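You operate a simulated robot arm through the tools that you are given. There is no shell and no other tool.

Carry out the task below with a simulated robot arm. There is one attempt and no reset: what you move stays moved.

JOB
Roll DRY 1 up to the blue tape line.
Fine: first purge it, switch it off and stand its plug on the shelf; brake off to roll, on again at the line. Set down upright: plug of DRY 1 with its cord.
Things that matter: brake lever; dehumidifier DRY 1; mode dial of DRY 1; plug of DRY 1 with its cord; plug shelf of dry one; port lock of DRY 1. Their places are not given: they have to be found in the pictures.

Only the result counts: the job must be done as asked and must still hold three seconds after the hand-in. Knocking over, shifting, dropping, spilling or breaking anything else fails it.

ROBOT AND FRAMES
A 7-joint arm with a two-finger gripper, fixed in place. Base frame: the origin is on the floor under the middle of its stand, x ahead of it, y to its left, z up. Readings come in m, degrees, newtons and seconds.
With the tool pointing down near the work surface it reaches from about 0.36 to 0.78 m from the base axis. Its first joint turns from -143.0 to 143.0 degrees. Payload 2.45 kg.
The TCP is the grasp point between the finger pads, 0.026 m short of the fingertips. In the tool frame z runs along the fingers and y along their closing line. The gripper opens to 0.096 m; its body begins 0.069 m behind the TCP.
Orientation is that of the tool frame in the base frame, as a unit quaternion [w, x, y, z]. With the fingers straight down and closing along the base's y, the tool's x points along the base's -x, its y along +y and its z along -z.

CONTROLS
- The arm moves only by the tool drive_tool. Its argument "steps" is one flat list of numbers, 7 for each row, row after row: the closure, from 0 (fully open) to 1 (shut), then the shift along the base's x, y, z in m, then the turn, a rotation vector about the base's x, y, z in degrees. In form: [claw, tx, ty, tz, ax, ay, az, claw, tx, ty, tz, ax, ay, az, ...]. A call has 1 to 20 rows; each row shifts and turns the commanded pose from where the row before left it. Each row takes 0.2 s and may step no farther than 0.05 m and 8.6 degrees from the row before; otherwise, or with a gripper value out of range, the whole call is refused. Where a pose cannot be reached the arm comes as near as it can. A force on the tool above 70 N (or 10 N above the force at the start of the call, whichever is more), or a blocked arm, ends the call early, and 0.2 s more pass. The fingers move at their own pace (about 0.05 m/s each) and stop on an object; they squeeze with about 28 N. The grip force told is the motor's: it shows also when the fingers shut on nothing. Time passes only in rows, and 0.2 s behind the last, so rows that do not move let the fingers close. It gives the time, the measured TCP pose, the force on the tool (base axes), the opening and the grip force at its end, in the units of the frame above (readings bear some noise), with the torque about the TCP (base axes, N m) and any sound that the robot's microphone picked up, and new pictures: "show" is both (left out), scene, wrist or none.
- Cameras (640 x 400 px; columns grow to the right, rows downward): "scene" is fixed at [0.052, -0.4974, 1.3967]; the picture's right is [0.82, -0.57, 0.00], its down [-0.28, -0.40, -0.87] and it looks along [0.49, 0.72, -0.49] (base axes); focal length 338 px, centre (320, 200). "wrist" rides on the gripper at [0.082, 0.003, -0.098] in the tool frame; the picture's right is [-0.04, 1.00, 0.00], its down [-0.73, -0.03, -0.68] and it looks along [-0.68, -0.03, 0.73] (tool axes); focal length 256 px, centre (320, 200).
- lift_body(by): slides the trunk up (or, below 0, down) by that many m; the arm rides with it, the base frame stays. It gives what a move gives, with no picture.
- pixel_to_xyz(camera, pixels): for up to 12 pixels [column, row] of the newest picture of that camera ("zoom" is the newest enlarged one), the place [x, y, z] in the base frame of the surface seen there, good to about 0.003 m. No time passes.
- zoom(camera, box): a new picture of the part [left, top, right, bottom] of that camera's present view, enlarged. No time passes.
- job_done(): hands the job in; it is judged then, once.

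Leave the gripper open and the arm clear of the work at the hand-in unless told otherwise.

The tools are called after "Request:" by a JSON object that holds its "api" and its "payload". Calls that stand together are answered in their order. drive_tool: Moves the arm, as the interface text tells. Its arguments: {"type":"object","properties":{"steps":{"type":"array"},"show":{"type":"string","enum":["both","scene","wrist","none"]}},"required":["steps"]} The other tools are called the same way: lift_body (by) moves the trunk up or down; pixel_to_xyz (camera, pixels) gives the place of the surface under pixels of a picture; zoom (camera, box) takes an enlarged picture of a part of a camera's view; job_done () hands the job in.

At the start:

```text
t: 0.0
tool_pos: [0.3961, -0.08, 1.2189]
ee_rot: [0.0, -0.001, 1.0, 0.0]
ft_force: [-0.2, -0.3, 0.0]
wrist_torque: [-0.04, 0.02, -0.02]
grip_width: 0.0959
finger_force: 0.0
trunk travel left (down, up): [-0.575, 0.065]
```

scene: 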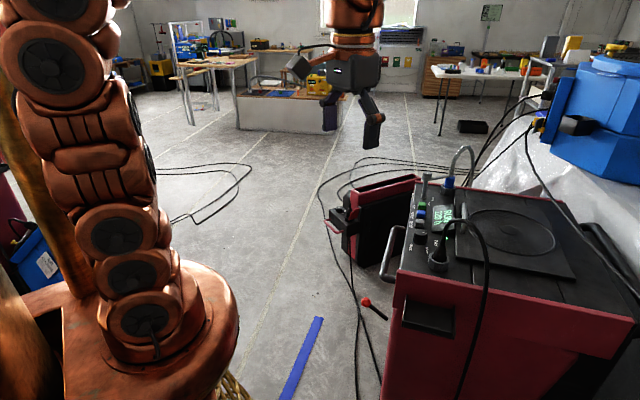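
wrist: 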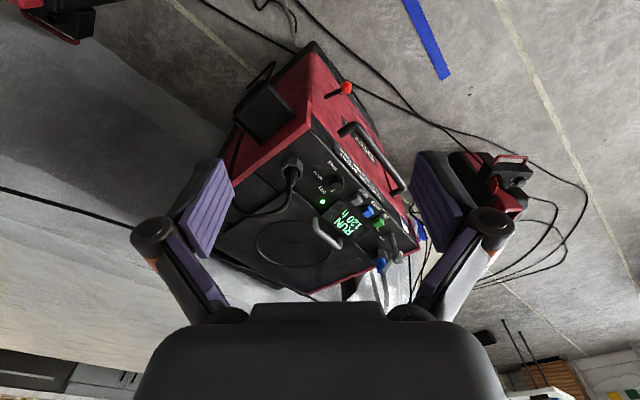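

I see a red/black dehumidifier at the right of the scene picture with a display reading "RUN 120 h", knobs, a red-knobbed lever near the floor (365,302) and a blue tape on the floor (300,360). I'll zoom in for detail before moving anything.

Request:
{"api": "zoom", "payload": {"camera": "scene", "box": [380, 140, 540, 240]}}

Request:
{"api": "zoom", "payload": {"camera": "wrist", "box": [230, 60, 430, 300]}}

Request:
{"api": "zoom", "payload": {"camera": "scene", "box": [270, 160, 640, 400]}}

```text
4.00 times, centred on (460, 190) of scene
```

zoom: 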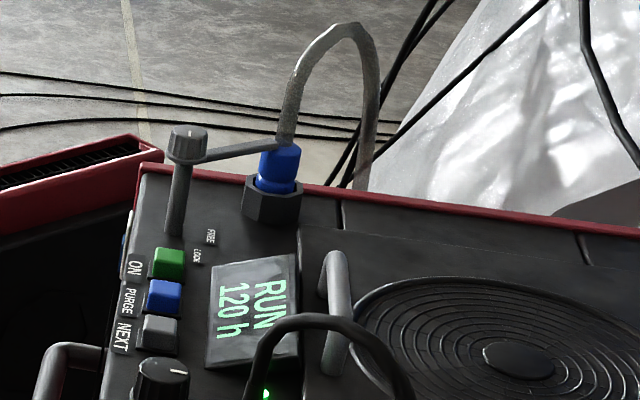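

```text
1.67 times, centred on (330, 180) of wrist
```

zoom: 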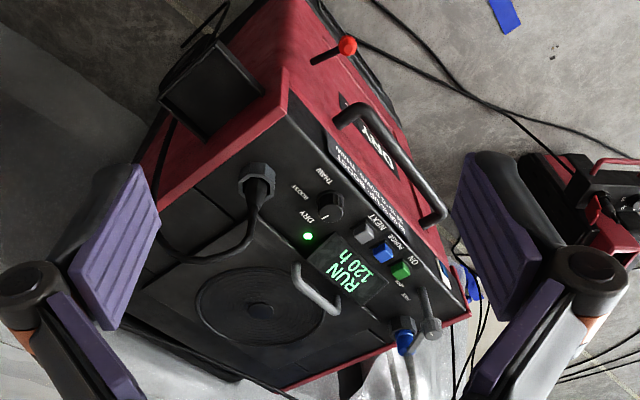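

```text
1.67 times, centred on (455, 280) of scene
```

zoom: 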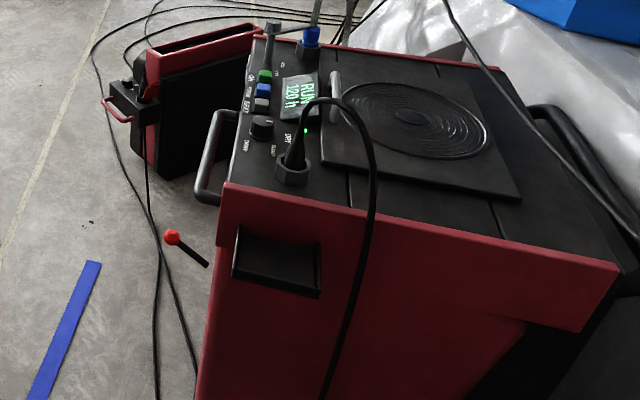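

Next I get 3D places of the main features: buttons, lock lever, plug, dial, shelf, handle, brake, tape, machine corners.

Request:
{"api": "pixel_to_xyz", "payload": {"camera": "scene", "pixels": [[422, 205], [421, 214], [420, 222], [420, 238], [438, 255], [425, 176], [448, 185], [430, 318], [366, 302], [318, 320], [285, 395], [385, 270]]}}

Request:
{"api": "pixel_to_xyz", "payload": {"camera": "wrist", "pixels": [[337, 185], [359, 199], [368, 211], [379, 224], [291, 166], [394, 253], [381, 264], [260, 118], [346, 88], [447, 76], [406, 3], [370, 160]]}}

```text
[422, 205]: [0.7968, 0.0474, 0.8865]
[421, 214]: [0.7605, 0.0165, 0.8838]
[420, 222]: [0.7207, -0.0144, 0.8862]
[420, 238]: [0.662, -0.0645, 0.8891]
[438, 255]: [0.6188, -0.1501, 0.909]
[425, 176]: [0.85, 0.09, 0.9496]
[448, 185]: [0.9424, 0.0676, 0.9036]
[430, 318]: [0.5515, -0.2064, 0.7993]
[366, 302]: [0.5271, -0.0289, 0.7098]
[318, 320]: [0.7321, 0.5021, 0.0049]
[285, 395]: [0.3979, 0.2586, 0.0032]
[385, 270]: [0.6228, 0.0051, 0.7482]
```

```text
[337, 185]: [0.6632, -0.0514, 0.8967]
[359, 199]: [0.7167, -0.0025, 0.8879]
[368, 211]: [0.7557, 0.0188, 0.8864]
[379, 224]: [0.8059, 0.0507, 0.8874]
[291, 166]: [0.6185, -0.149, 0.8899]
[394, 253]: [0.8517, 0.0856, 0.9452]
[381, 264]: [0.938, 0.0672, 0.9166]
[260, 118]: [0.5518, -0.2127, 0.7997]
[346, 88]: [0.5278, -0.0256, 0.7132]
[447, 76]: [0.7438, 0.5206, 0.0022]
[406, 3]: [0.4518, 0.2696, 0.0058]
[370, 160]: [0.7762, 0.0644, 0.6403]
```

The panel is at z≈0.885. There is printed text along the panel's front edge; I zoom in harder to read it.

Request:
{"api": "zoom", "payload": {"camera": "wrist", "box": [300, 110, 420, 190]}}

Request:
{"api": "zoom", "payload": {"camera": "scene", "box": [400, 190, 480, 250]}}

Request:
{"api": "zoom", "payload": {"camera": "wrist", "box": [270, 140, 410, 280]}}

```text
5.00 times, centred on (360, 150) of wrist
```

zoom: 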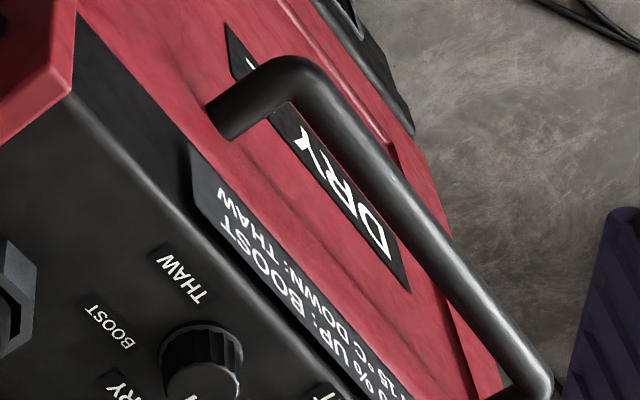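

```text
6.67 times, centred on (440, 220) of scene
```

zoom: 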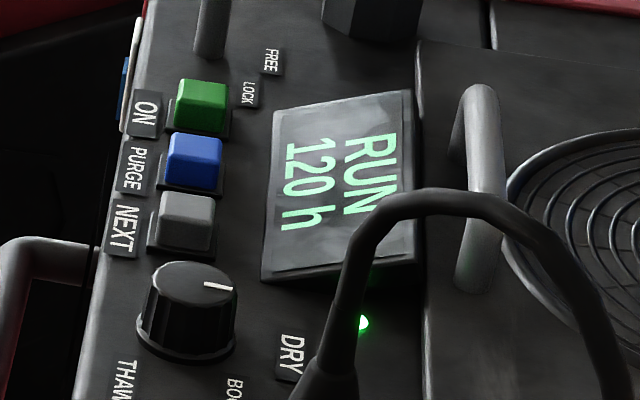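

```text
2.86 times, centred on (340, 210) of wrist
```

zoom: 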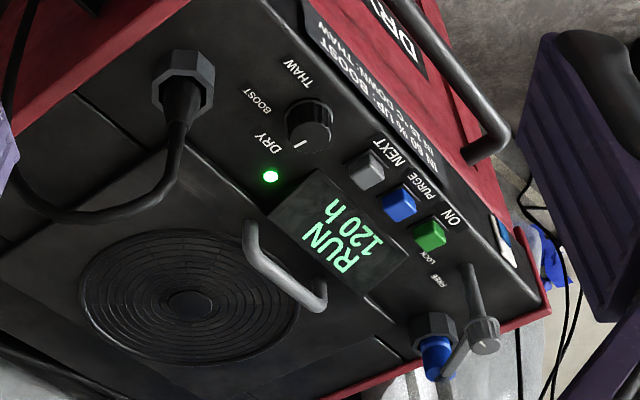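

The label on the front edge reads "IN 60 % UP: BOOST / IN 15 °C DOWN: THAW", the dial points at DRY, the display shows "RUN 120 h". I'll swing the wrist camera round to look at the panel from its front, staying well above it.

Request:
{"api": "drive_tool", "payload": {"steps": [0, 0.02, 0.035, -0.005, 0, 0, -7.3, 0, 0.02, 0.035, -0.005, 0, 0, -7.3, 0, 0.02, 0.035, -0.005, 0, 0, -7.3, 0, 0.02, 0.035, -0.005, 0, 0, -7.3, 0, 0.02, 0.035, -0.005, 0, 0, -7.3, 0, 0.02, 0.035, -0.005, 0, 0, -7.3, 0, 0.02, 0.035, -0.005, 0, 0, -7.3]}}

```text
t: 1.6
tool_pos: [0.5355, 0.1631, 1.1846]
ee_rot: [0.0, 0.431, 0.902, 0.0]
ft_force: [0.2, -0.2, 0.0]
wrist_torque: [0.01, -0.06, 0.01]
grip_width: 0.096
finger_force: 0.1
trunk travel left (down, up): [-0.575, 0.065]
```

scene: 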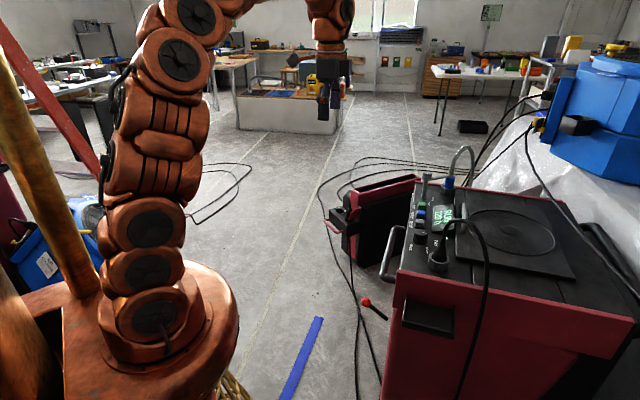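
wrist: 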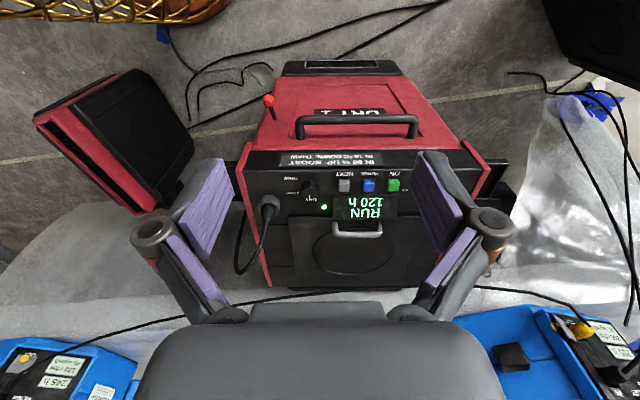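

The panel is now seen squarely (upside down). I zoom in on the panel, front, brake and the surroundings.

Request:
{"api": "zoom", "payload": {"camera": "wrist", "box": [225, 140, 425, 265]}}

Request:
{"api": "zoom", "payload": {"camera": "wrist", "box": [220, 50, 500, 200]}}

Request:
{"api": "zoom", "payload": {"camera": "wrist", "box": [0, 0, 640, 400]}}

Request:
{"api": "zoom", "payload": {"camera": "wrist", "box": [270, 140, 400, 175]}}

```text
3.20 times, centred on (325, 202) of wrist
```

zoom: 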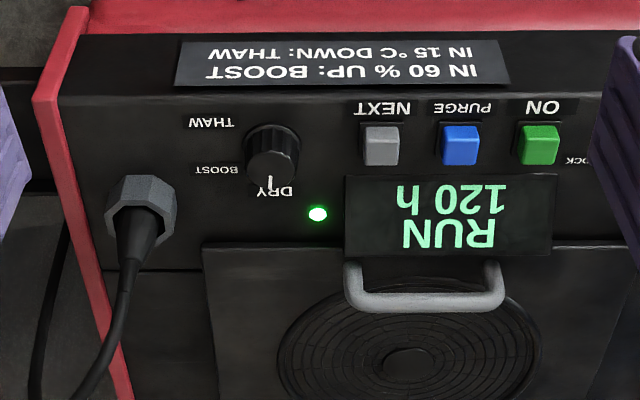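

```text
2.29 times, centred on (360, 125) of wrist
```

zoom: 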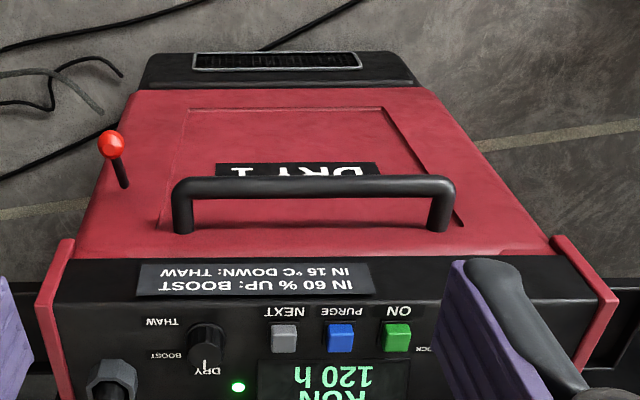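

```text
1.00 times, centred on (320, 200) of wrist (not enlarged: the box is as wide or as high as the picture)
```

zoom: 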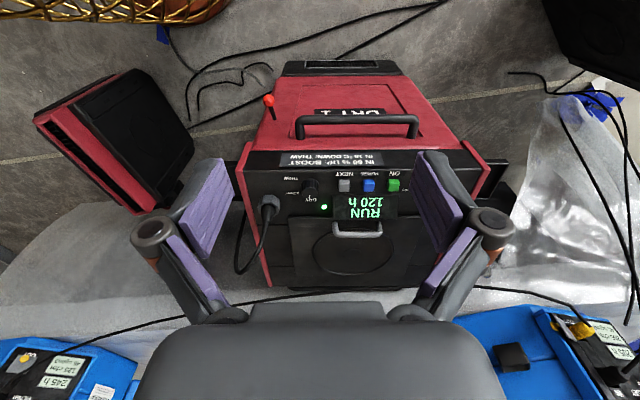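

```text
4.92 times, centred on (335, 158) of wrist
```

zoom: 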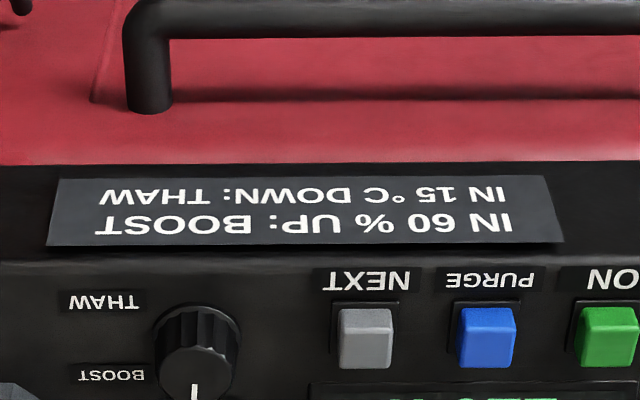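

Labels: NEXT, PURGE, ON buttons; dial DRY/BOOST/THAW at DRY; "DRY 1" on the front plate. I measure a batch of points for exact geometry.

Request:
{"api": "pixel_to_xyz", "payload": {"camera": "wrist", "pixels": [[343, 186], [368, 186], [393, 186], [310, 187], [268, 205], [300, 126], [415, 120], [269, 98], [275, 118], [285, 64], [397, 64], [356, 118]]}}

Request:
{"api": "pixel_to_xyz", "payload": {"camera": "wrist", "pixels": [[243, 150], [465, 150], [262, 282], [335, 234], [357, 232], [380, 230], [280, 72], [405, 75], [252, 135], [463, 138], [330, 160], [340, 205]]}}

```text
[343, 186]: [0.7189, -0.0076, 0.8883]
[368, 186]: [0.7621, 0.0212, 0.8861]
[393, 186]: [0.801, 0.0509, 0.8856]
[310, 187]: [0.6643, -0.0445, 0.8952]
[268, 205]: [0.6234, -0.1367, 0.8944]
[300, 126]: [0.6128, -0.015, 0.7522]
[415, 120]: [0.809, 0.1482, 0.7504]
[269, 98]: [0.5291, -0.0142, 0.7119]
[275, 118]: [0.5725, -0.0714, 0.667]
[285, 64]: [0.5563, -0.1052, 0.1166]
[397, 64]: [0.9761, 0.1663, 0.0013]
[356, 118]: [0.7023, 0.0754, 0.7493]
```

```text
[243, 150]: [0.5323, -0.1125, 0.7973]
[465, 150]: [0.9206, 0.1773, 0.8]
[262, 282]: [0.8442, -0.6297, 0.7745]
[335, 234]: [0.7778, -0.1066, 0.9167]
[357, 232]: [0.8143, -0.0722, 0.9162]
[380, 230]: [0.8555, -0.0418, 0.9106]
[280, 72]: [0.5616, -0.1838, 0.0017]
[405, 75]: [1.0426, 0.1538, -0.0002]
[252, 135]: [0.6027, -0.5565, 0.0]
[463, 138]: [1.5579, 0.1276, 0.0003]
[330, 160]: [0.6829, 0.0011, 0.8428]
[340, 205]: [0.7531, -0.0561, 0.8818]
```

Front faces along about (-0.6,0.8), the tape is parallel about 0.38 m ahead. Now I shift to the machine's right-front so the port and its lock come between the fingers in the wrist view.

Request:
{"api": "drive_tool", "payload": {"steps": [0, 0.03, 0.025, -0.005, 0, 0, 0, 0, 0.03, 0.025, -0.005, 0, 0, 0, 0, 0.03, 0.02, -0.005, 0, 0, 0, 0, 0.03, 0.02, -0.005, 0, 0, 0, 0, 0.02, 0.015, 0, 0, 0, 0]}}

```text
t: 2.8
tool_pos: [0.6273, 0.2399, 1.1538]
ee_rot: [0.0, 0.431, 0.902, -0.001]
ft_force: [-0.1, 0.2, -0.1]
wrist_torque: [0.03, 0.0, 0.0]
grip_width: 0.096
finger_force: 0.0
out of reach, approached as far as the arm can: row 3, 4, 5
trunk travel left (down, up): [-0.575, 0.065]
```

scene: 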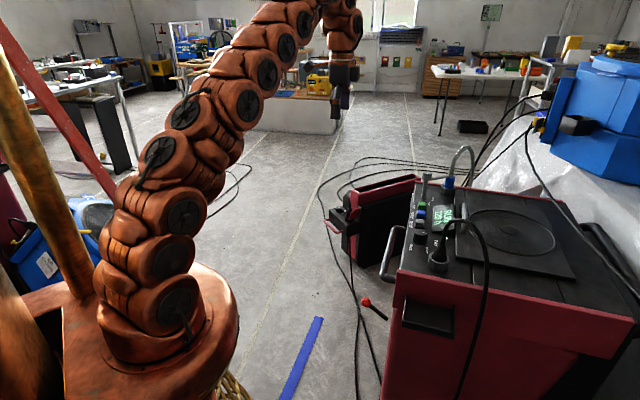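
wrist: 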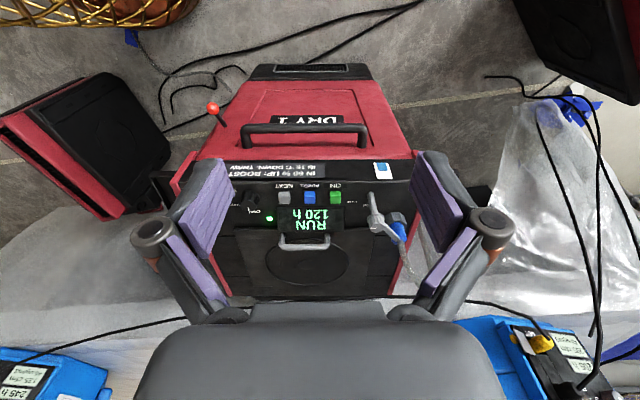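

Request:
{"api": "zoom", "payload": {"camera": "wrist", "box": [320, 150, 440, 270]}}

Request:
{"api": "pixel_to_xyz", "payload": {"camera": "wrist", "pixels": [[372, 197], [376, 222], [398, 220], [398, 234], [380, 169], [383, 232], [388, 235], [370, 205]]}}

Request:
{"api": "pixel_to_xyz", "payload": {"camera": "scene", "pixels": [[426, 174], [424, 195], [437, 177], [447, 172], [450, 180], [448, 188], [448, 195], [458, 148], [474, 160], [474, 178]]}}

```text
3.33 times, centred on (380, 210) of wrist
```

zoom: 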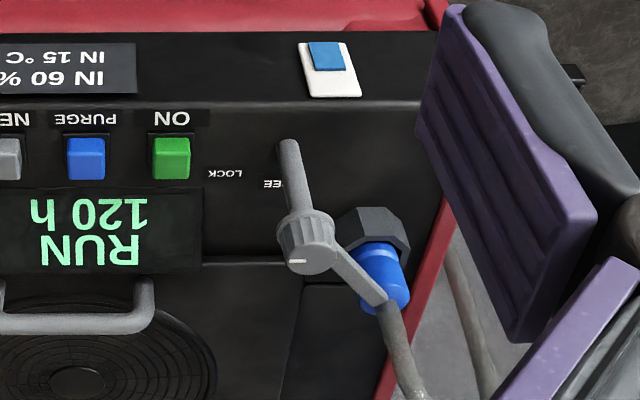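

```text
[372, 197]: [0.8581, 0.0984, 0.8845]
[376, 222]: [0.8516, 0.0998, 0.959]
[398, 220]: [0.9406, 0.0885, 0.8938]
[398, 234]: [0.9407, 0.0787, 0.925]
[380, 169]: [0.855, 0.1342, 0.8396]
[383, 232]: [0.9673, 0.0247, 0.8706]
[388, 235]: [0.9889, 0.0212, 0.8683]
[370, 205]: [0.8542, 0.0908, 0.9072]
```

```text
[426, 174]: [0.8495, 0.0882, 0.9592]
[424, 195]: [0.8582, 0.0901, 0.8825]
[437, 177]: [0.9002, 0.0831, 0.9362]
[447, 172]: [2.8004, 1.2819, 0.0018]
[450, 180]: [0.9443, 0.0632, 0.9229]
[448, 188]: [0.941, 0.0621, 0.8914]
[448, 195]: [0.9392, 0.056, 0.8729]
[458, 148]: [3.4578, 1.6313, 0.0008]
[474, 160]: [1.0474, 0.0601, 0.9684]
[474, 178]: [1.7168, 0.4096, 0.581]
```

The lock arm points from its post (0.85,0.09) over the blue coupling. There's a small white/blue thing on the front edge at (380,169); I zoom closer on it and on the lock.

Request:
{"api": "zoom", "payload": {"camera": "wrist", "box": [365, 155, 397, 180]}}

Request:
{"api": "zoom", "payload": {"camera": "wrist", "box": [350, 180, 420, 250]}}

Request:
{"api": "zoom", "payload": {"camera": "wrist", "box": [190, 50, 290, 150]}}

Request:
{"api": "zoom", "payload": {"camera": "scene", "box": [340, 280, 460, 360]}}

```text
16.00 times, centred on (381, 168) of wrist
```

zoom: 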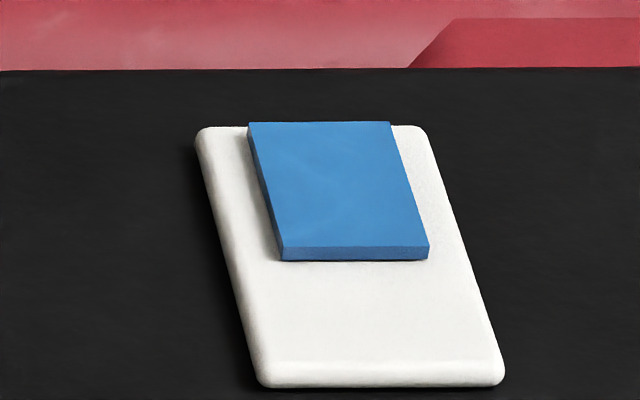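

```text
5.71 times, centred on (385, 215) of wrist
```

zoom: 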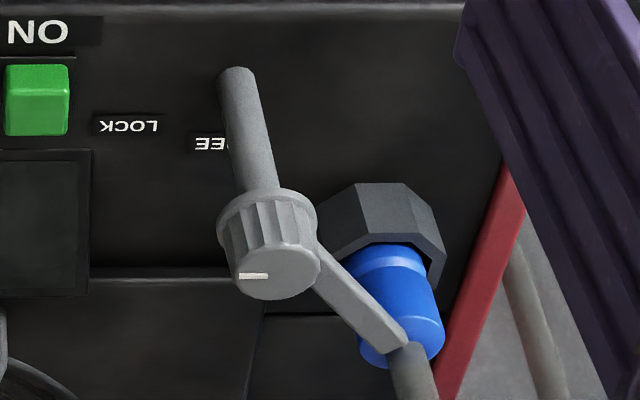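

```text
4.00 times, centred on (240, 100) of wrist
```

zoom: 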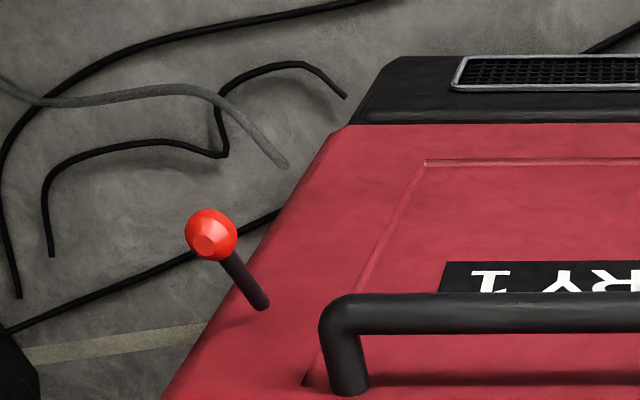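

```text
5.00 times, centred on (400, 320) of scene
```

zoom: 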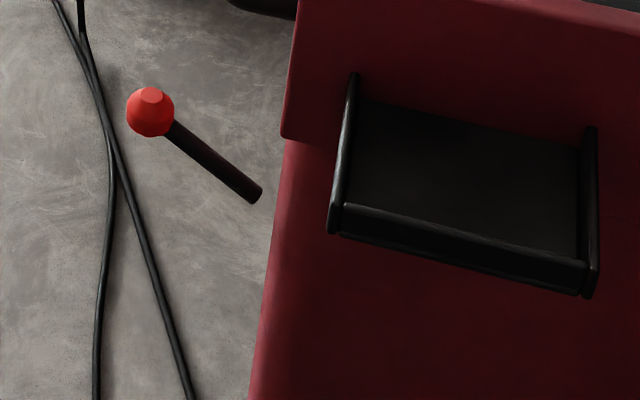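

The lock knob's white index points toward LOCK, so the port is locked; the dial is on DRY. I'll close the fingers and come down over the PURGE button (0.762, 0.021, 0.886), tilting the tool outward about 25° for reach, stopping above it.

Request:
{"api": "drive_tool", "payload": {"steps": [1, 0.015, -0.035, -0.022, 0, -4.2, 0, 1, 0.017, -0.035, -0.022, 0, -4.2, 0, 1, 0.019, -0.033, -0.022, 0, -4.2, 0, 1, 0.02, -0.033, -0.024, 0, -4.2, 0, 1, 0.02, -0.033, -0.024, 0, -4.2, 0, 1, 0.02, -0.033, -0.024, 0, -4.2, 0]}}

```text
t: 4.2
tool_pos: [0.7397, 0.0362, 1.0176]
ee_rot: [0.197, 0.421, 0.88, 0.094]
ft_force: [-0.6, 1.0, 0.4]
wrist_torque: [-0.01, 0.0, 0.01]
grip_width: 0.0
finger_force: 28.4
trunk travel left (down, up): [-0.575, 0.065]
```

scene: 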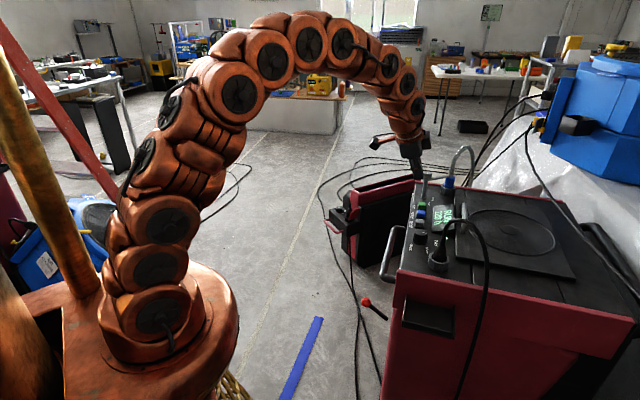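
wrist: 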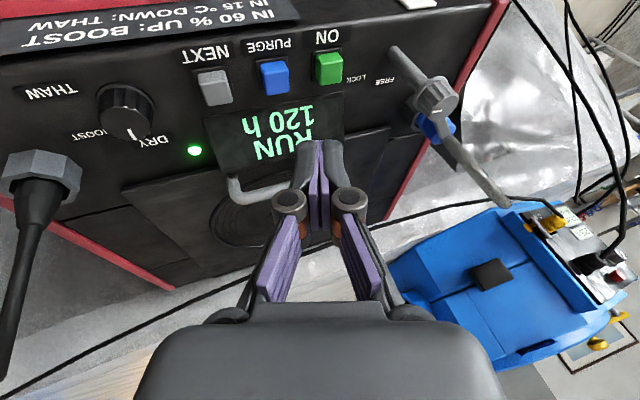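

Clear view. I refine the button, dial, plug and lock positions from this picture.

Request:
{"api": "pixel_to_xyz", "payload": {"camera": "wrist", "pixels": [[275, 78], [329, 66], [215, 86], [128, 108], [40, 200], [40, 170], [436, 95], [265, 20], [250, 170], [195, 150], [30, 240], [420, 3]]}}

Request:
{"api": "zoom", "payload": {"camera": "wrist", "box": [0, 120, 160, 260]}}

Request:
{"api": "zoom", "payload": {"camera": "wrist", "box": [350, 30, 520, 220]}}

```text
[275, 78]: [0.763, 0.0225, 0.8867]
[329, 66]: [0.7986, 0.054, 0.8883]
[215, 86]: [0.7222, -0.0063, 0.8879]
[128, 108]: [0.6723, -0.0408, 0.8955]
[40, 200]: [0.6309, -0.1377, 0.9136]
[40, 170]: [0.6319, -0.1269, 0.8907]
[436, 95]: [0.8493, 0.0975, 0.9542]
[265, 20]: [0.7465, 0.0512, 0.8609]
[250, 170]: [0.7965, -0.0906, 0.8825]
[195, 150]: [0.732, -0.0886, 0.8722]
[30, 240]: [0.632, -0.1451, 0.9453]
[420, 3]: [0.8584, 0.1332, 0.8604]
```

```text
2.86 times, centred on (80, 190) of wrist
```

zoom: 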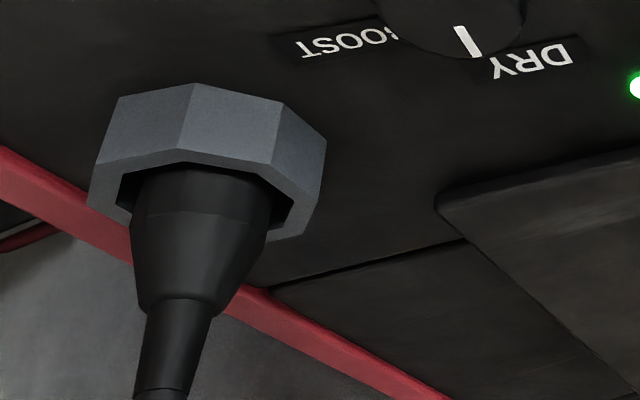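

```text
2.11 times, centred on (435, 125) of wrist
```

zoom: 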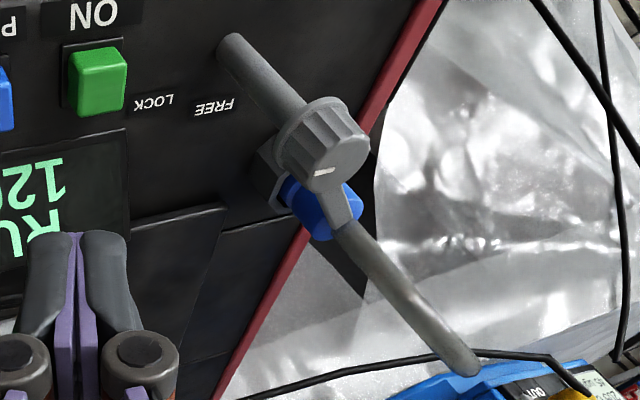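

Request:
{"api": "pixel_to_xyz", "payload": {"camera": "wrist", "pixels": [[357, 79], [384, 81], [393, 52], [433, 110], [440, 113], [445, 92], [452, 130], [470, 160], [440, 132], [418, 120]]}}

```text
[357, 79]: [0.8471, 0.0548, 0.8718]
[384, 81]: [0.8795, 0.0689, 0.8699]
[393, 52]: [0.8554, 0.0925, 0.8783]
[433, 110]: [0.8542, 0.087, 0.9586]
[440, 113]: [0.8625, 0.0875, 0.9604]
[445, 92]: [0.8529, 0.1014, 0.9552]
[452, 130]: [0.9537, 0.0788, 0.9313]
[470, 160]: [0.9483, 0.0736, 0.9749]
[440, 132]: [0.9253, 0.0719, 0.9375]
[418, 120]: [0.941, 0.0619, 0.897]
```

LOCK label lies where the knob's index points: the port is locked, good. Now I lower the closed fingertips to about 1 cm above the PURGE button.

Request:
{"api": "drive_tool", "payload": {"steps": [1, 0.006, -0.007, -0.035, 0, 0, 0, 1, 0.006, -0.007, -0.035, 0, 0, 0, 1, 0, 0, -0.023, 0, 0, 0]}}

```text
t: 5.0
tool_pos: [0.7517, 0.0219, 0.9232]
ee_rot: [0.197, 0.421, 0.88, 0.094]
ft_force: [0.6, 0.7, 0.5]
wrist_torque: [-0.01, -0.03, 0.01]
grip_width: 0.0
finger_force: 28.2
trunk travel left (down, up): [-0.575, 0.065]
```

scene: 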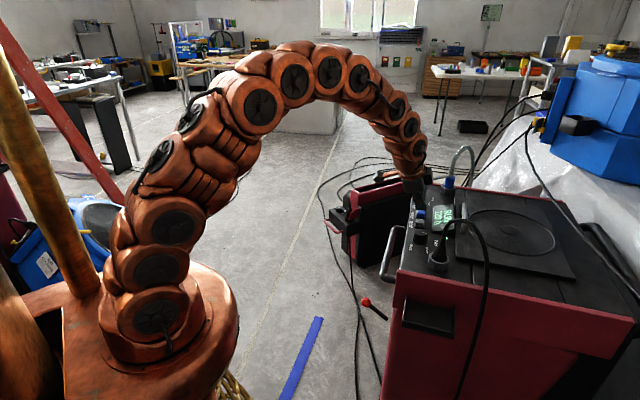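
wrist: 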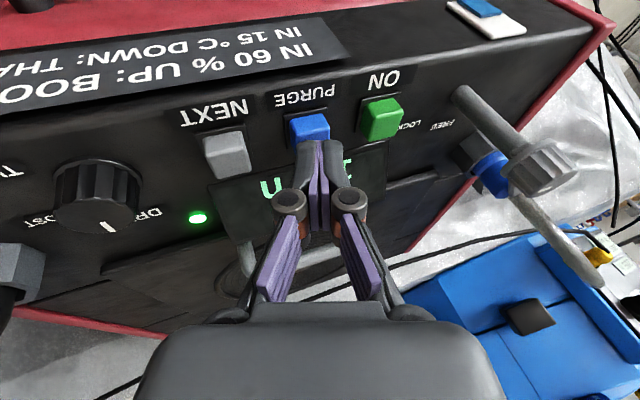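

The tip hovers above PURGE (310,128). I press straight down in small steps.

Request:
{"api": "drive_tool", "payload": {"steps": [1, 0, 0, -0.008, 0, 0, 0, 1, 0, 0, -0.006, 0, 0, 0, 1, 0, 0, -0.003, 0, 0, 0]}}

```text
t: 5.8
tool_pos: [0.7496, 0.0241, 0.9072]
ee_rot: [0.197, 0.421, 0.88, 0.095]
ft_force: [-0.6, 1.1, 7.7]
wrist_torque: [0.05, 0.04, 0.01]
grip_width: 0.0002
finger_force: 27.6
trunk travel left (down, up): [-0.575, 0.065]
heard: click
```

scene: 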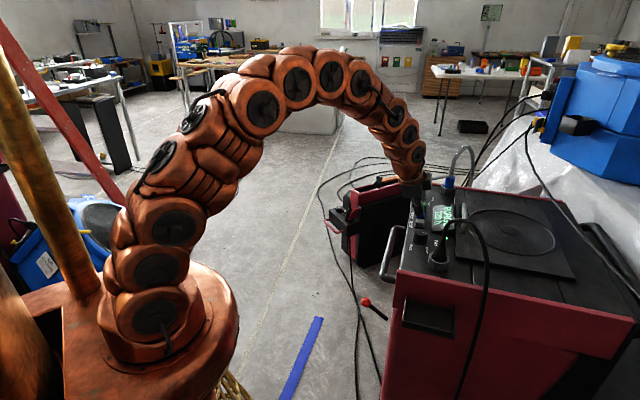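
wrist: 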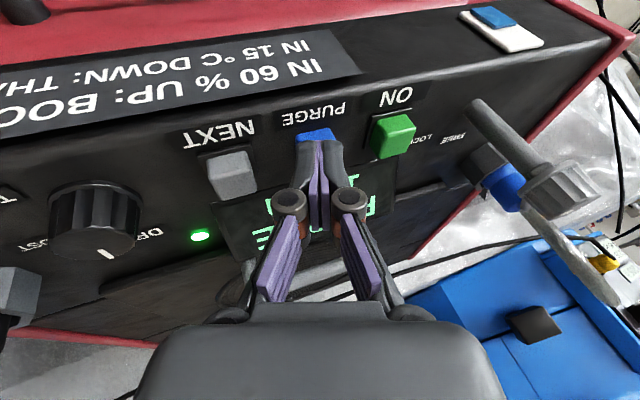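

A click was heard and the display changed. I raise the fingers again and read the display.

Request:
{"api": "drive_tool", "payload": {"steps": [1, 0, 0, 0.02, 0, 0, 0, 1, -0.02, 0, 0.04, 0, 0, 0]}}

Request:
{"api": "zoom", "payload": {"camera": "scene", "box": [400, 190, 480, 250]}}

```text
t: 6.4
tool_pos: [0.731, 0.0229, 0.9669]
ee_rot: [0.197, 0.421, 0.881, 0.093]
ft_force: [-0.2, -0.2, -0.4]
wrist_torque: [-0.02, 0.01, 0.0]
grip_width: 0.0
finger_force: 27.9
trunk travel left (down, up): [-0.575, 0.065]
```

scene: 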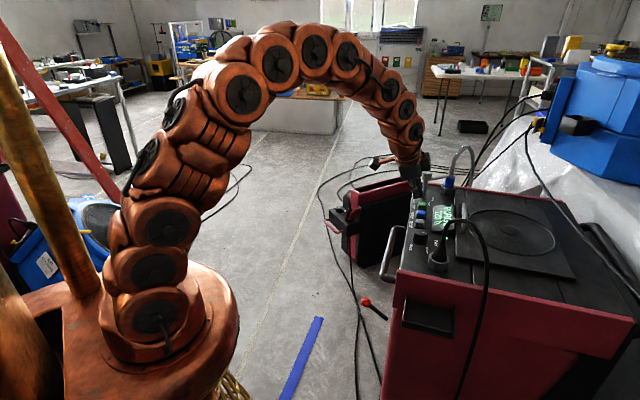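
wrist: 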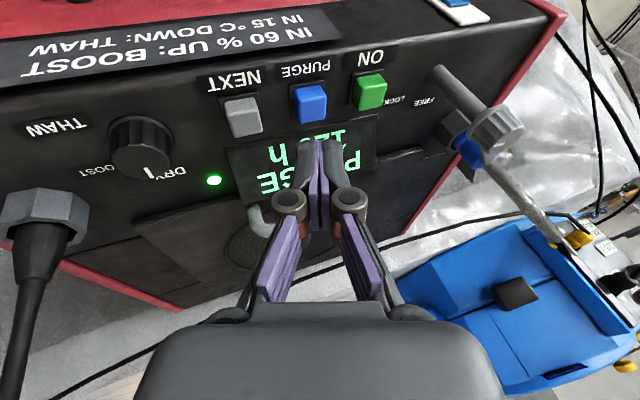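

```text
6.67 times, centred on (440, 220) of scene
```

zoom: 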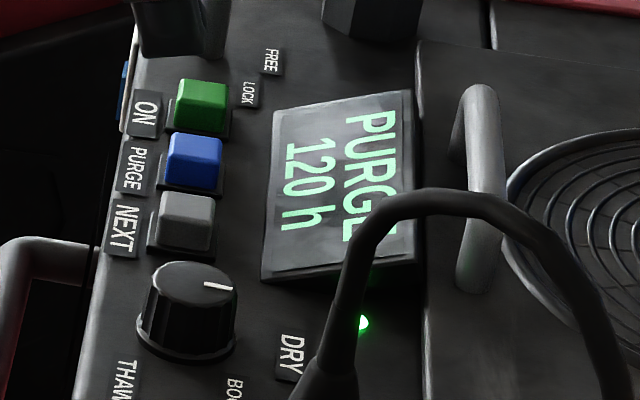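

Display: "PURGE 120 h" – the purge is running. I wait for it to finish before switching off.

Request:
{"api": "drive_tool", "payload": {"steps": [1, 0, 0, 0, 0, 0, 0, 1, 0, 0, 0, 0, 0, 0, 1, 0, 0, 0, 0, 0, 0, 1, 0, 0, 0, 0, 0, 0, 1, 0, 0, 0, 0, 0, 0, 1, 0, 0, 0, 0, 0, 0, 1, 0, 0, 0, 0, 0, 0, 1, 0, 0, 0, 0, 0, 0, 1, 0, 0, 0, 0, 0, 0, 1, 0, 0, 0, 0, 0, 0], "show": "scene"}}

Request:
{"api": "zoom", "payload": {"camera": "scene", "box": [400, 190, 480, 250]}}

```text
t: 8.6
tool_pos: [0.7316, 0.0228, 0.9661]
ee_rot: [0.197, 0.421, 0.88, 0.094]
ft_force: [-0.6, -0.5, -0.6]
wrist_torque: [-0.02, 0.01, 0.02]
grip_width: 0.0
finger_force: 27.9
trunk travel left (down, up): [-0.575, 0.065]
```

scene: 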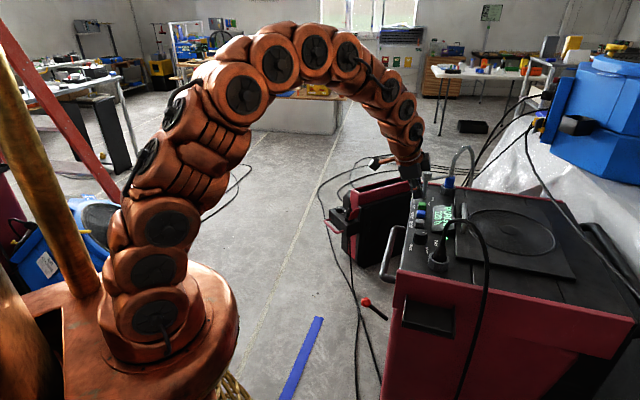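

```text
6.67 times, centred on (440, 220) of scene
```

zoom: 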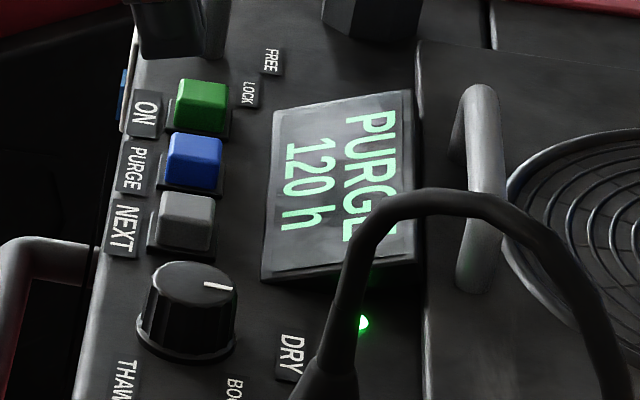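

Still "PURGE". While it runs I use the time to look at the plug and the shelf: lift off, untilt and move toward the shelf side at safe height.

Request:
{"api": "drive_tool", "payload": {"steps": [1, 0, 0, 0.05, 0, 0, 0, 1, -0.01, 0, 0.045, 0, 3, 0, 1, -0.035, -0.01, 0.02, 0, 4.4, 0, 1, -0.035, -0.01, 0.02, 0, 4.4, 0, 1, -0.035, -0.015, 0, 0, 4.4, 0, 0.5, -0.035, -0.015, 0, 0, 4.4, 0, 0, -0.035, -0.015, 0, 0, 4.4, 0, 0, -0.03, -0.015, 0, 0, 0, 0]}}

Request:
{"api": "zoom", "payload": {"camera": "scene", "box": [400, 190, 480, 250]}}

```text
t: 10.4
tool_pos: [0.5161, -0.0586, 1.1016]
ee_rot: [0.001, 0.431, 0.902, 0.001]
ft_force: [0.9, 0.1, 0.3]
wrist_torque: [0.0, 0.04, -0.01]
grip_width: 0.0695
finger_force: 0.1
trunk travel left (down, up): [-0.575, 0.065]
```

scene: 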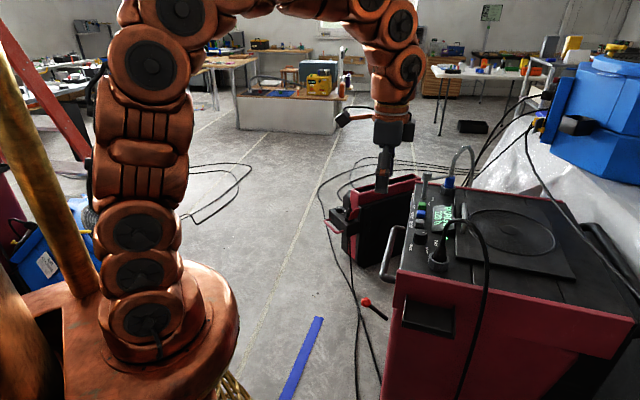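
wrist: 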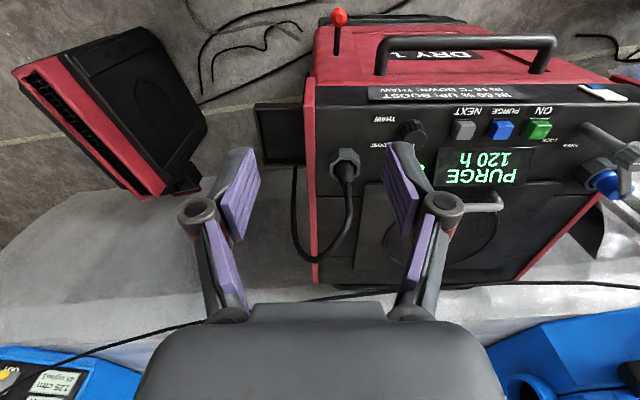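

```text
6.67 times, centred on (440, 220) of scene
```

zoom: 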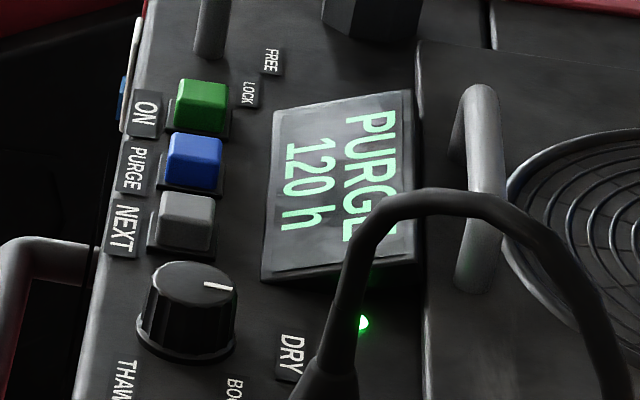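

The shelf is at (278,133), the cord loops from the plug and goes down behind the shelf. Zooming on them.

Request:
{"api": "zoom", "payload": {"camera": "wrist", "box": [240, 90, 400, 270]}}

Request:
{"api": "pixel_to_xyz", "payload": {"camera": "wrist", "pixels": [[262, 108], [300, 108], [262, 160], [300, 160], [280, 133], [293, 175], [298, 230], [325, 258], [347, 225], [349, 190], [344, 165], [312, 90]]}}

Request:
{"api": "pixel_to_xyz", "payload": {"camera": "scene", "pixels": [[409, 297], [460, 307], [405, 330], [454, 338], [430, 318], [487, 262], [475, 330], [460, 385], [440, 225], [470, 225]]}}

```text
2.22 times, centred on (320, 180) of wrist
```

zoom: 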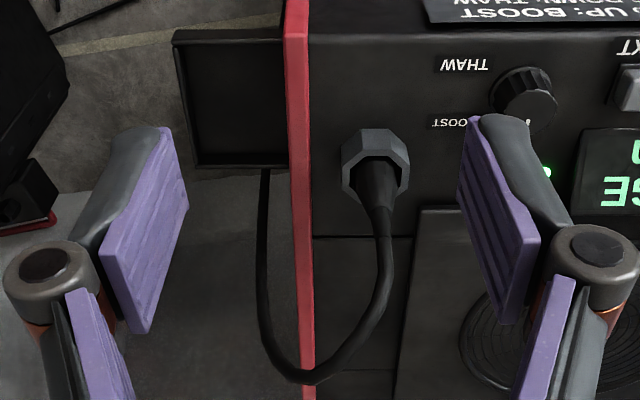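

```text
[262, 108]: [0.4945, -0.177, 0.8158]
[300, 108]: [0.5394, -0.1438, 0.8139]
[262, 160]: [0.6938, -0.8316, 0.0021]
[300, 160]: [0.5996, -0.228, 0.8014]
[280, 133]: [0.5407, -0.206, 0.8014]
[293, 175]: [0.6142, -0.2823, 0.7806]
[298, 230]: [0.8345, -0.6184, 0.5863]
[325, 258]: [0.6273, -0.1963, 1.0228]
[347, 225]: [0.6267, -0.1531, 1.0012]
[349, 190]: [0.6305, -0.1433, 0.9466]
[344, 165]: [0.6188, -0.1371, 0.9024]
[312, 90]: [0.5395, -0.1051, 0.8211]
```

```text
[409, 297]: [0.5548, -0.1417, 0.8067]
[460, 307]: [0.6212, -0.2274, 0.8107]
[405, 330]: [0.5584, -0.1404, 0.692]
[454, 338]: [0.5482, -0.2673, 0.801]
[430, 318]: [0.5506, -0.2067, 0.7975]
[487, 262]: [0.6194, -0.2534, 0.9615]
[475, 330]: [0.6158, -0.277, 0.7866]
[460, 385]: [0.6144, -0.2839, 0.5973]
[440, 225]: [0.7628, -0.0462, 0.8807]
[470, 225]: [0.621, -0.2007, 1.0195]
```

Geometry is clear: shelf floor z≈0.80, about 6 cm wide (toward the machine side) and 10 cm long; cord leaves the plug upward and bends toward -y. I go back over the ON button with closed fingers and keep watching the display.

Request:
{"api": "drive_tool", "payload": {"steps": [1, 0.04, 0.016, 0, 0, 0, 0, 1, 0.04, 0.016, 0, 0, -4.2, 0, 1, 0.04, 0.016, 0, 0, -4.2, 0, 1, 0.04, 0.016, -0.015, 0, -4.2, 0, 1, 0.04, 0.018, -0.025, 0, -4.2, 0, 1, 0.035, 0.018, -0.03, 0, -4.2, 0, 1, 0.025, 0.012, -0.03, 0, -4.2, 0, 1, 0, 0, 0, 0, 0, 0]}}

Request:
{"api": "zoom", "payload": {"camera": "scene", "box": [400, 190, 480, 250]}}

```text
refused: row 5 steps farther than a row can; nothing moved
```

```text
6.67 times, centred on (440, 220) of scene
```

zoom: 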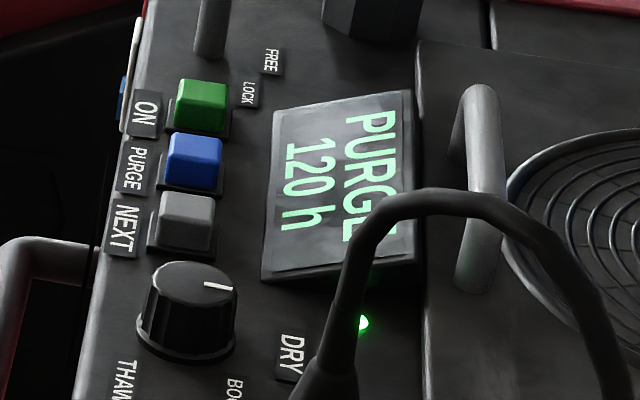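

One row was slightly too long, nothing moved. I repeat with shorter rows.

Request:
{"api": "drive_tool", "payload": {"steps": [1, 0.038, 0.016, 0, 0, 0, 0, 1, 0.038, 0.016, 0, 0, -4.2, 0, 1, 0.038, 0.016, 0, 0, -4.2, 0, 1, 0.038, 0.016, -0.015, 0, -4.2, 0, 1, 0.036, 0.016, -0.02, 0, -4.2, 0, 1, 0.036, 0.016, -0.025, 0, -4.2, 0, 1, 0.036, 0.016, -0.025, 0, -4.2, 0, 1, 0, 0, -0.02, 0, 0, 0]}}

Request:
{"api": "zoom", "payload": {"camera": "scene", "box": [400, 190, 480, 250]}}

```text
t: 12.2
tool_pos: [0.7761, 0.0541, 0.9978]
ee_rot: [0.199, 0.421, 0.88, 0.095]
ft_force: [-0.1, 0.3, 0.3]
wrist_torque: [-0.01, -0.03, 0.0]
grip_width: 0.0
finger_force: 28.0
trunk travel left (down, up): [-0.575, 0.065]
```

scene: 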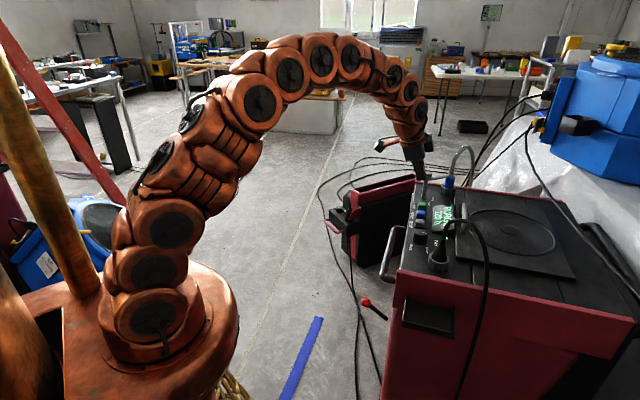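
wrist: 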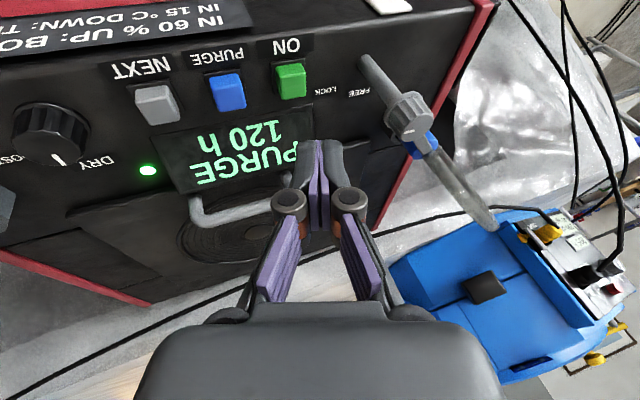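

```text
6.67 times, centred on (440, 220) of scene
```

zoom: 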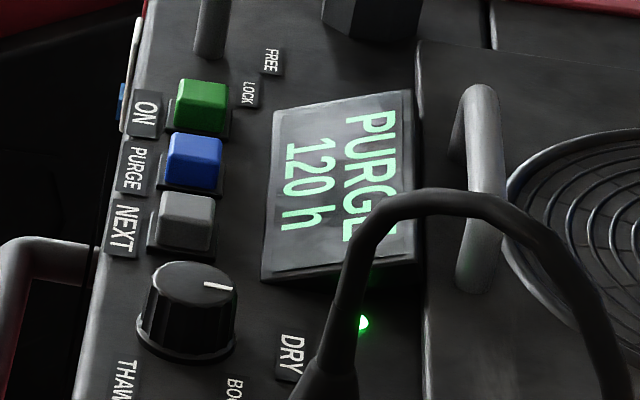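

Still PURGE after ~6 s. I hold still and wait four more seconds.

Request:
{"api": "drive_tool", "payload": {"steps": [1, 0, 0, 0, 0, 0, 0, 1, 0, 0, 0, 0, 0, 0, 1, 0, 0, 0, 0, 0, 0, 1, 0, 0, 0, 0, 0, 0, 1, 0, 0, 0, 0, 0, 0, 1, 0, 0, 0, 0, 0, 0, 1, 0, 0, 0, 0, 0, 0, 1, 0, 0, 0, 0, 0, 0, 1, 0, 0, 0, 0, 0, 0, 1, 0, 0, 0, 0, 0, 0, 1, 0, 0, 0, 0, 0, 0, 1, 0, 0, 0, 0, 0, 0, 1, 0, 0, 0, 0, 0, 0, 1, 0, 0, 0, 0, 0, 0, 1, 0, 0, 0, 0, 0, 0, 1, 0, 0, 0, 0, 0, 0, 1, 0, 0, 0, 0, 0, 0, 1, 0, 0, 0, 0, 0, 0, 1, 0, 0, 0, 0, 0, 0, 1, 0, 0, 0, 0, 0, 0], "show": "wrist"}}

```text
t: 16.4
tool_pos: [0.7748, 0.0544, 0.9972]
ee_rot: [0.198, 0.421, 0.88, 0.095]
ft_force: [0.4, 0.0, -0.4]
wrist_torque: [0.0, 0.01, -0.01]
grip_width: 0.0
finger_force: 27.7
trunk travel left (down, up): [-0.575, 0.065]
```

wrist: 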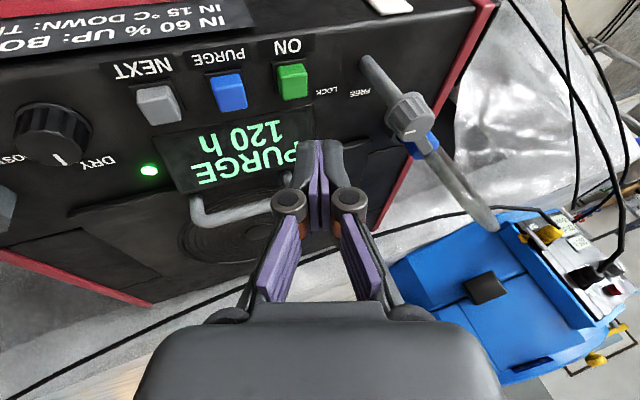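

Still PURGE at t=16.4. I wait more.

Request:
{"api": "drive_tool", "payload": {"steps": [1, 0, 0, 0, 0, 0, 0, 1, 0, 0, 0, 0, 0, 0, 1, 0, 0, 0, 0, 0, 0, 1, 0, 0, 0, 0, 0, 0, 1, 0, 0, 0, 0, 0, 0, 1, 0, 0, 0, 0, 0, 0, 1, 0, 0, 0, 0, 0, 0, 1, 0, 0, 0, 0, 0, 0, 1, 0, 0, 0, 0, 0, 0, 1, 0, 0, 0, 0, 0, 0, 1, 0, 0, 0, 0, 0, 0, 1, 0, 0, 0, 0, 0, 0, 1, 0, 0, 0, 0, 0, 0, 1, 0, 0, 0, 0, 0, 0, 1, 0, 0, 0, 0, 0, 0, 1, 0, 0, 0, 0, 0, 0, 1, 0, 0, 0, 0, 0, 0, 1, 0, 0, 0, 0, 0, 0, 1, 0, 0, 0, 0, 0, 0, 1, 0, 0, 0, 0, 0, 0], "show": "wrist"}}

```text
t: 20.6
tool_pos: [0.775, 0.0547, 0.997]
ee_rot: [0.198, 0.421, 0.88, 0.095]
ft_force: [-0.6, -0.3, -0.1]
wrist_torque: [-0.01, -0.01, -0.02]
grip_width: 0.0002
finger_force: 27.9
trunk travel left (down, up): [-0.575, 0.065]
```

wrist: 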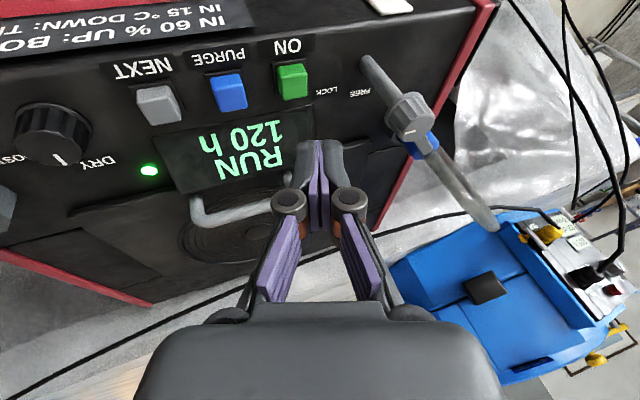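

The display is back to "RUN": purge finished. Now I press the green ON button (0.799, 0.053, 0.888) to switch off – lower first to just above it.

Request:
{"api": "drive_tool", "payload": {"steps": [1, 0.0065, 0, -0.04, 0, 0, 0, 1, 0.0065, -0.001, -0.035, 0, 0, 0], "show": "wrist"}}

```text
t: 21.2
tool_pos: [0.7898, 0.0533, 0.9197]
ee_rot: [0.198, 0.421, 0.88, 0.094]
ft_force: [-0.4, 0.1, 0.9]
wrist_torque: [-0.01, -0.01, 0.01]
grip_width: 0.0
finger_force: 28.1
trunk travel left (down, up): [-0.575, 0.065]
```

wrist: 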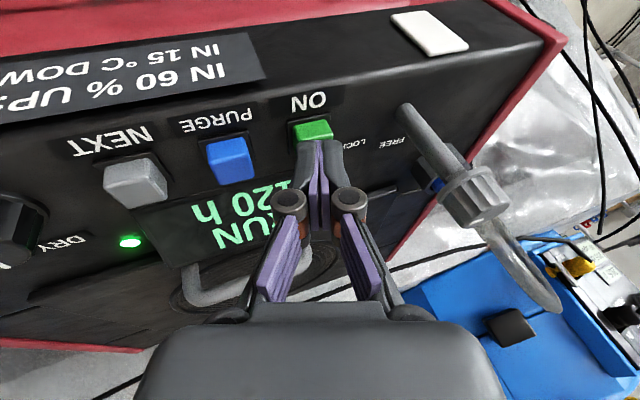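

Before pressing, I notice the white/blue piece on the front lip (430,35) now looks all white; I zoom to check it.

Request:
{"api": "zoom", "payload": {"camera": "wrist", "box": [380, 0, 500, 75]}}

Request:
{"api": "pixel_to_xyz", "payload": {"camera": "wrist", "pixels": [[430, 35], [410, 20], [315, 130], [318, 145], [460, 195], [450, 40]]}}

```text
5.33 times, centred on (440, 38) of wrist
```

zoom: 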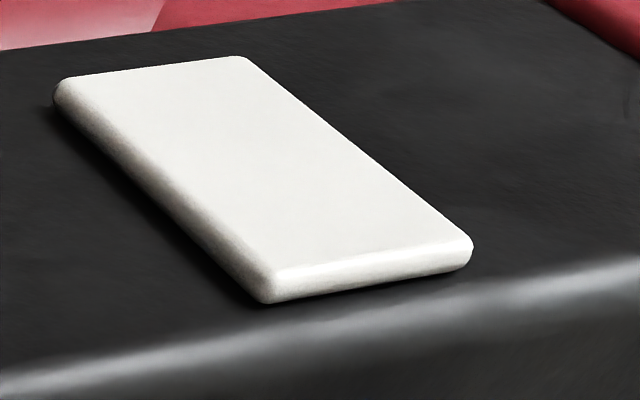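

```text
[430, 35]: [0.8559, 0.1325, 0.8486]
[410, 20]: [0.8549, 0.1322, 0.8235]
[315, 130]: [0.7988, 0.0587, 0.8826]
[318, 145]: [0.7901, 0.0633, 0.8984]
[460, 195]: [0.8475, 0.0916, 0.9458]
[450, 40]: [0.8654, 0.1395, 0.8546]
```

It is a level gauge that is now empty after the purge – good. I press ON straight down.

Request:
{"api": "drive_tool", "payload": {"steps": [1, -0.002, 0, -0.007, 0, 0, 0, 1, 0, 0, -0.004, 0, 0, 0, 1, 0, 0, -0.003, 0, 0, 0], "show": "wrist"}}

```text
t: 22.0
tool_pos: [0.7845, 0.0533, 0.9066]
ee_rot: [0.198, 0.421, 0.88, 0.094]
ft_force: [-7.3, -5.6, 2.5]
wrist_torque: [-0.2, 0.27, -0.05]
grip_width: 0.0
finger_force: 28.2
trunk travel left (down, up): [-0.575, 0.065]
heard: click
```

wrist: 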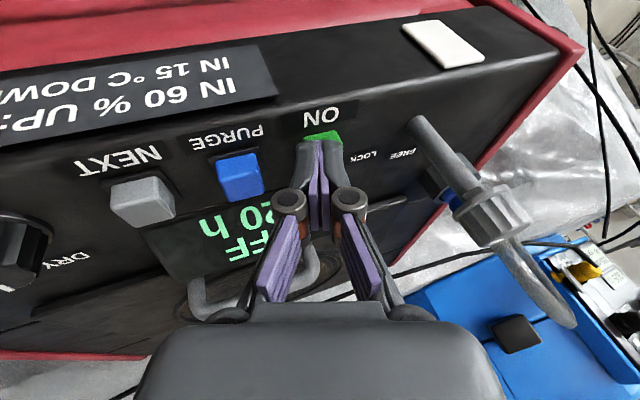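

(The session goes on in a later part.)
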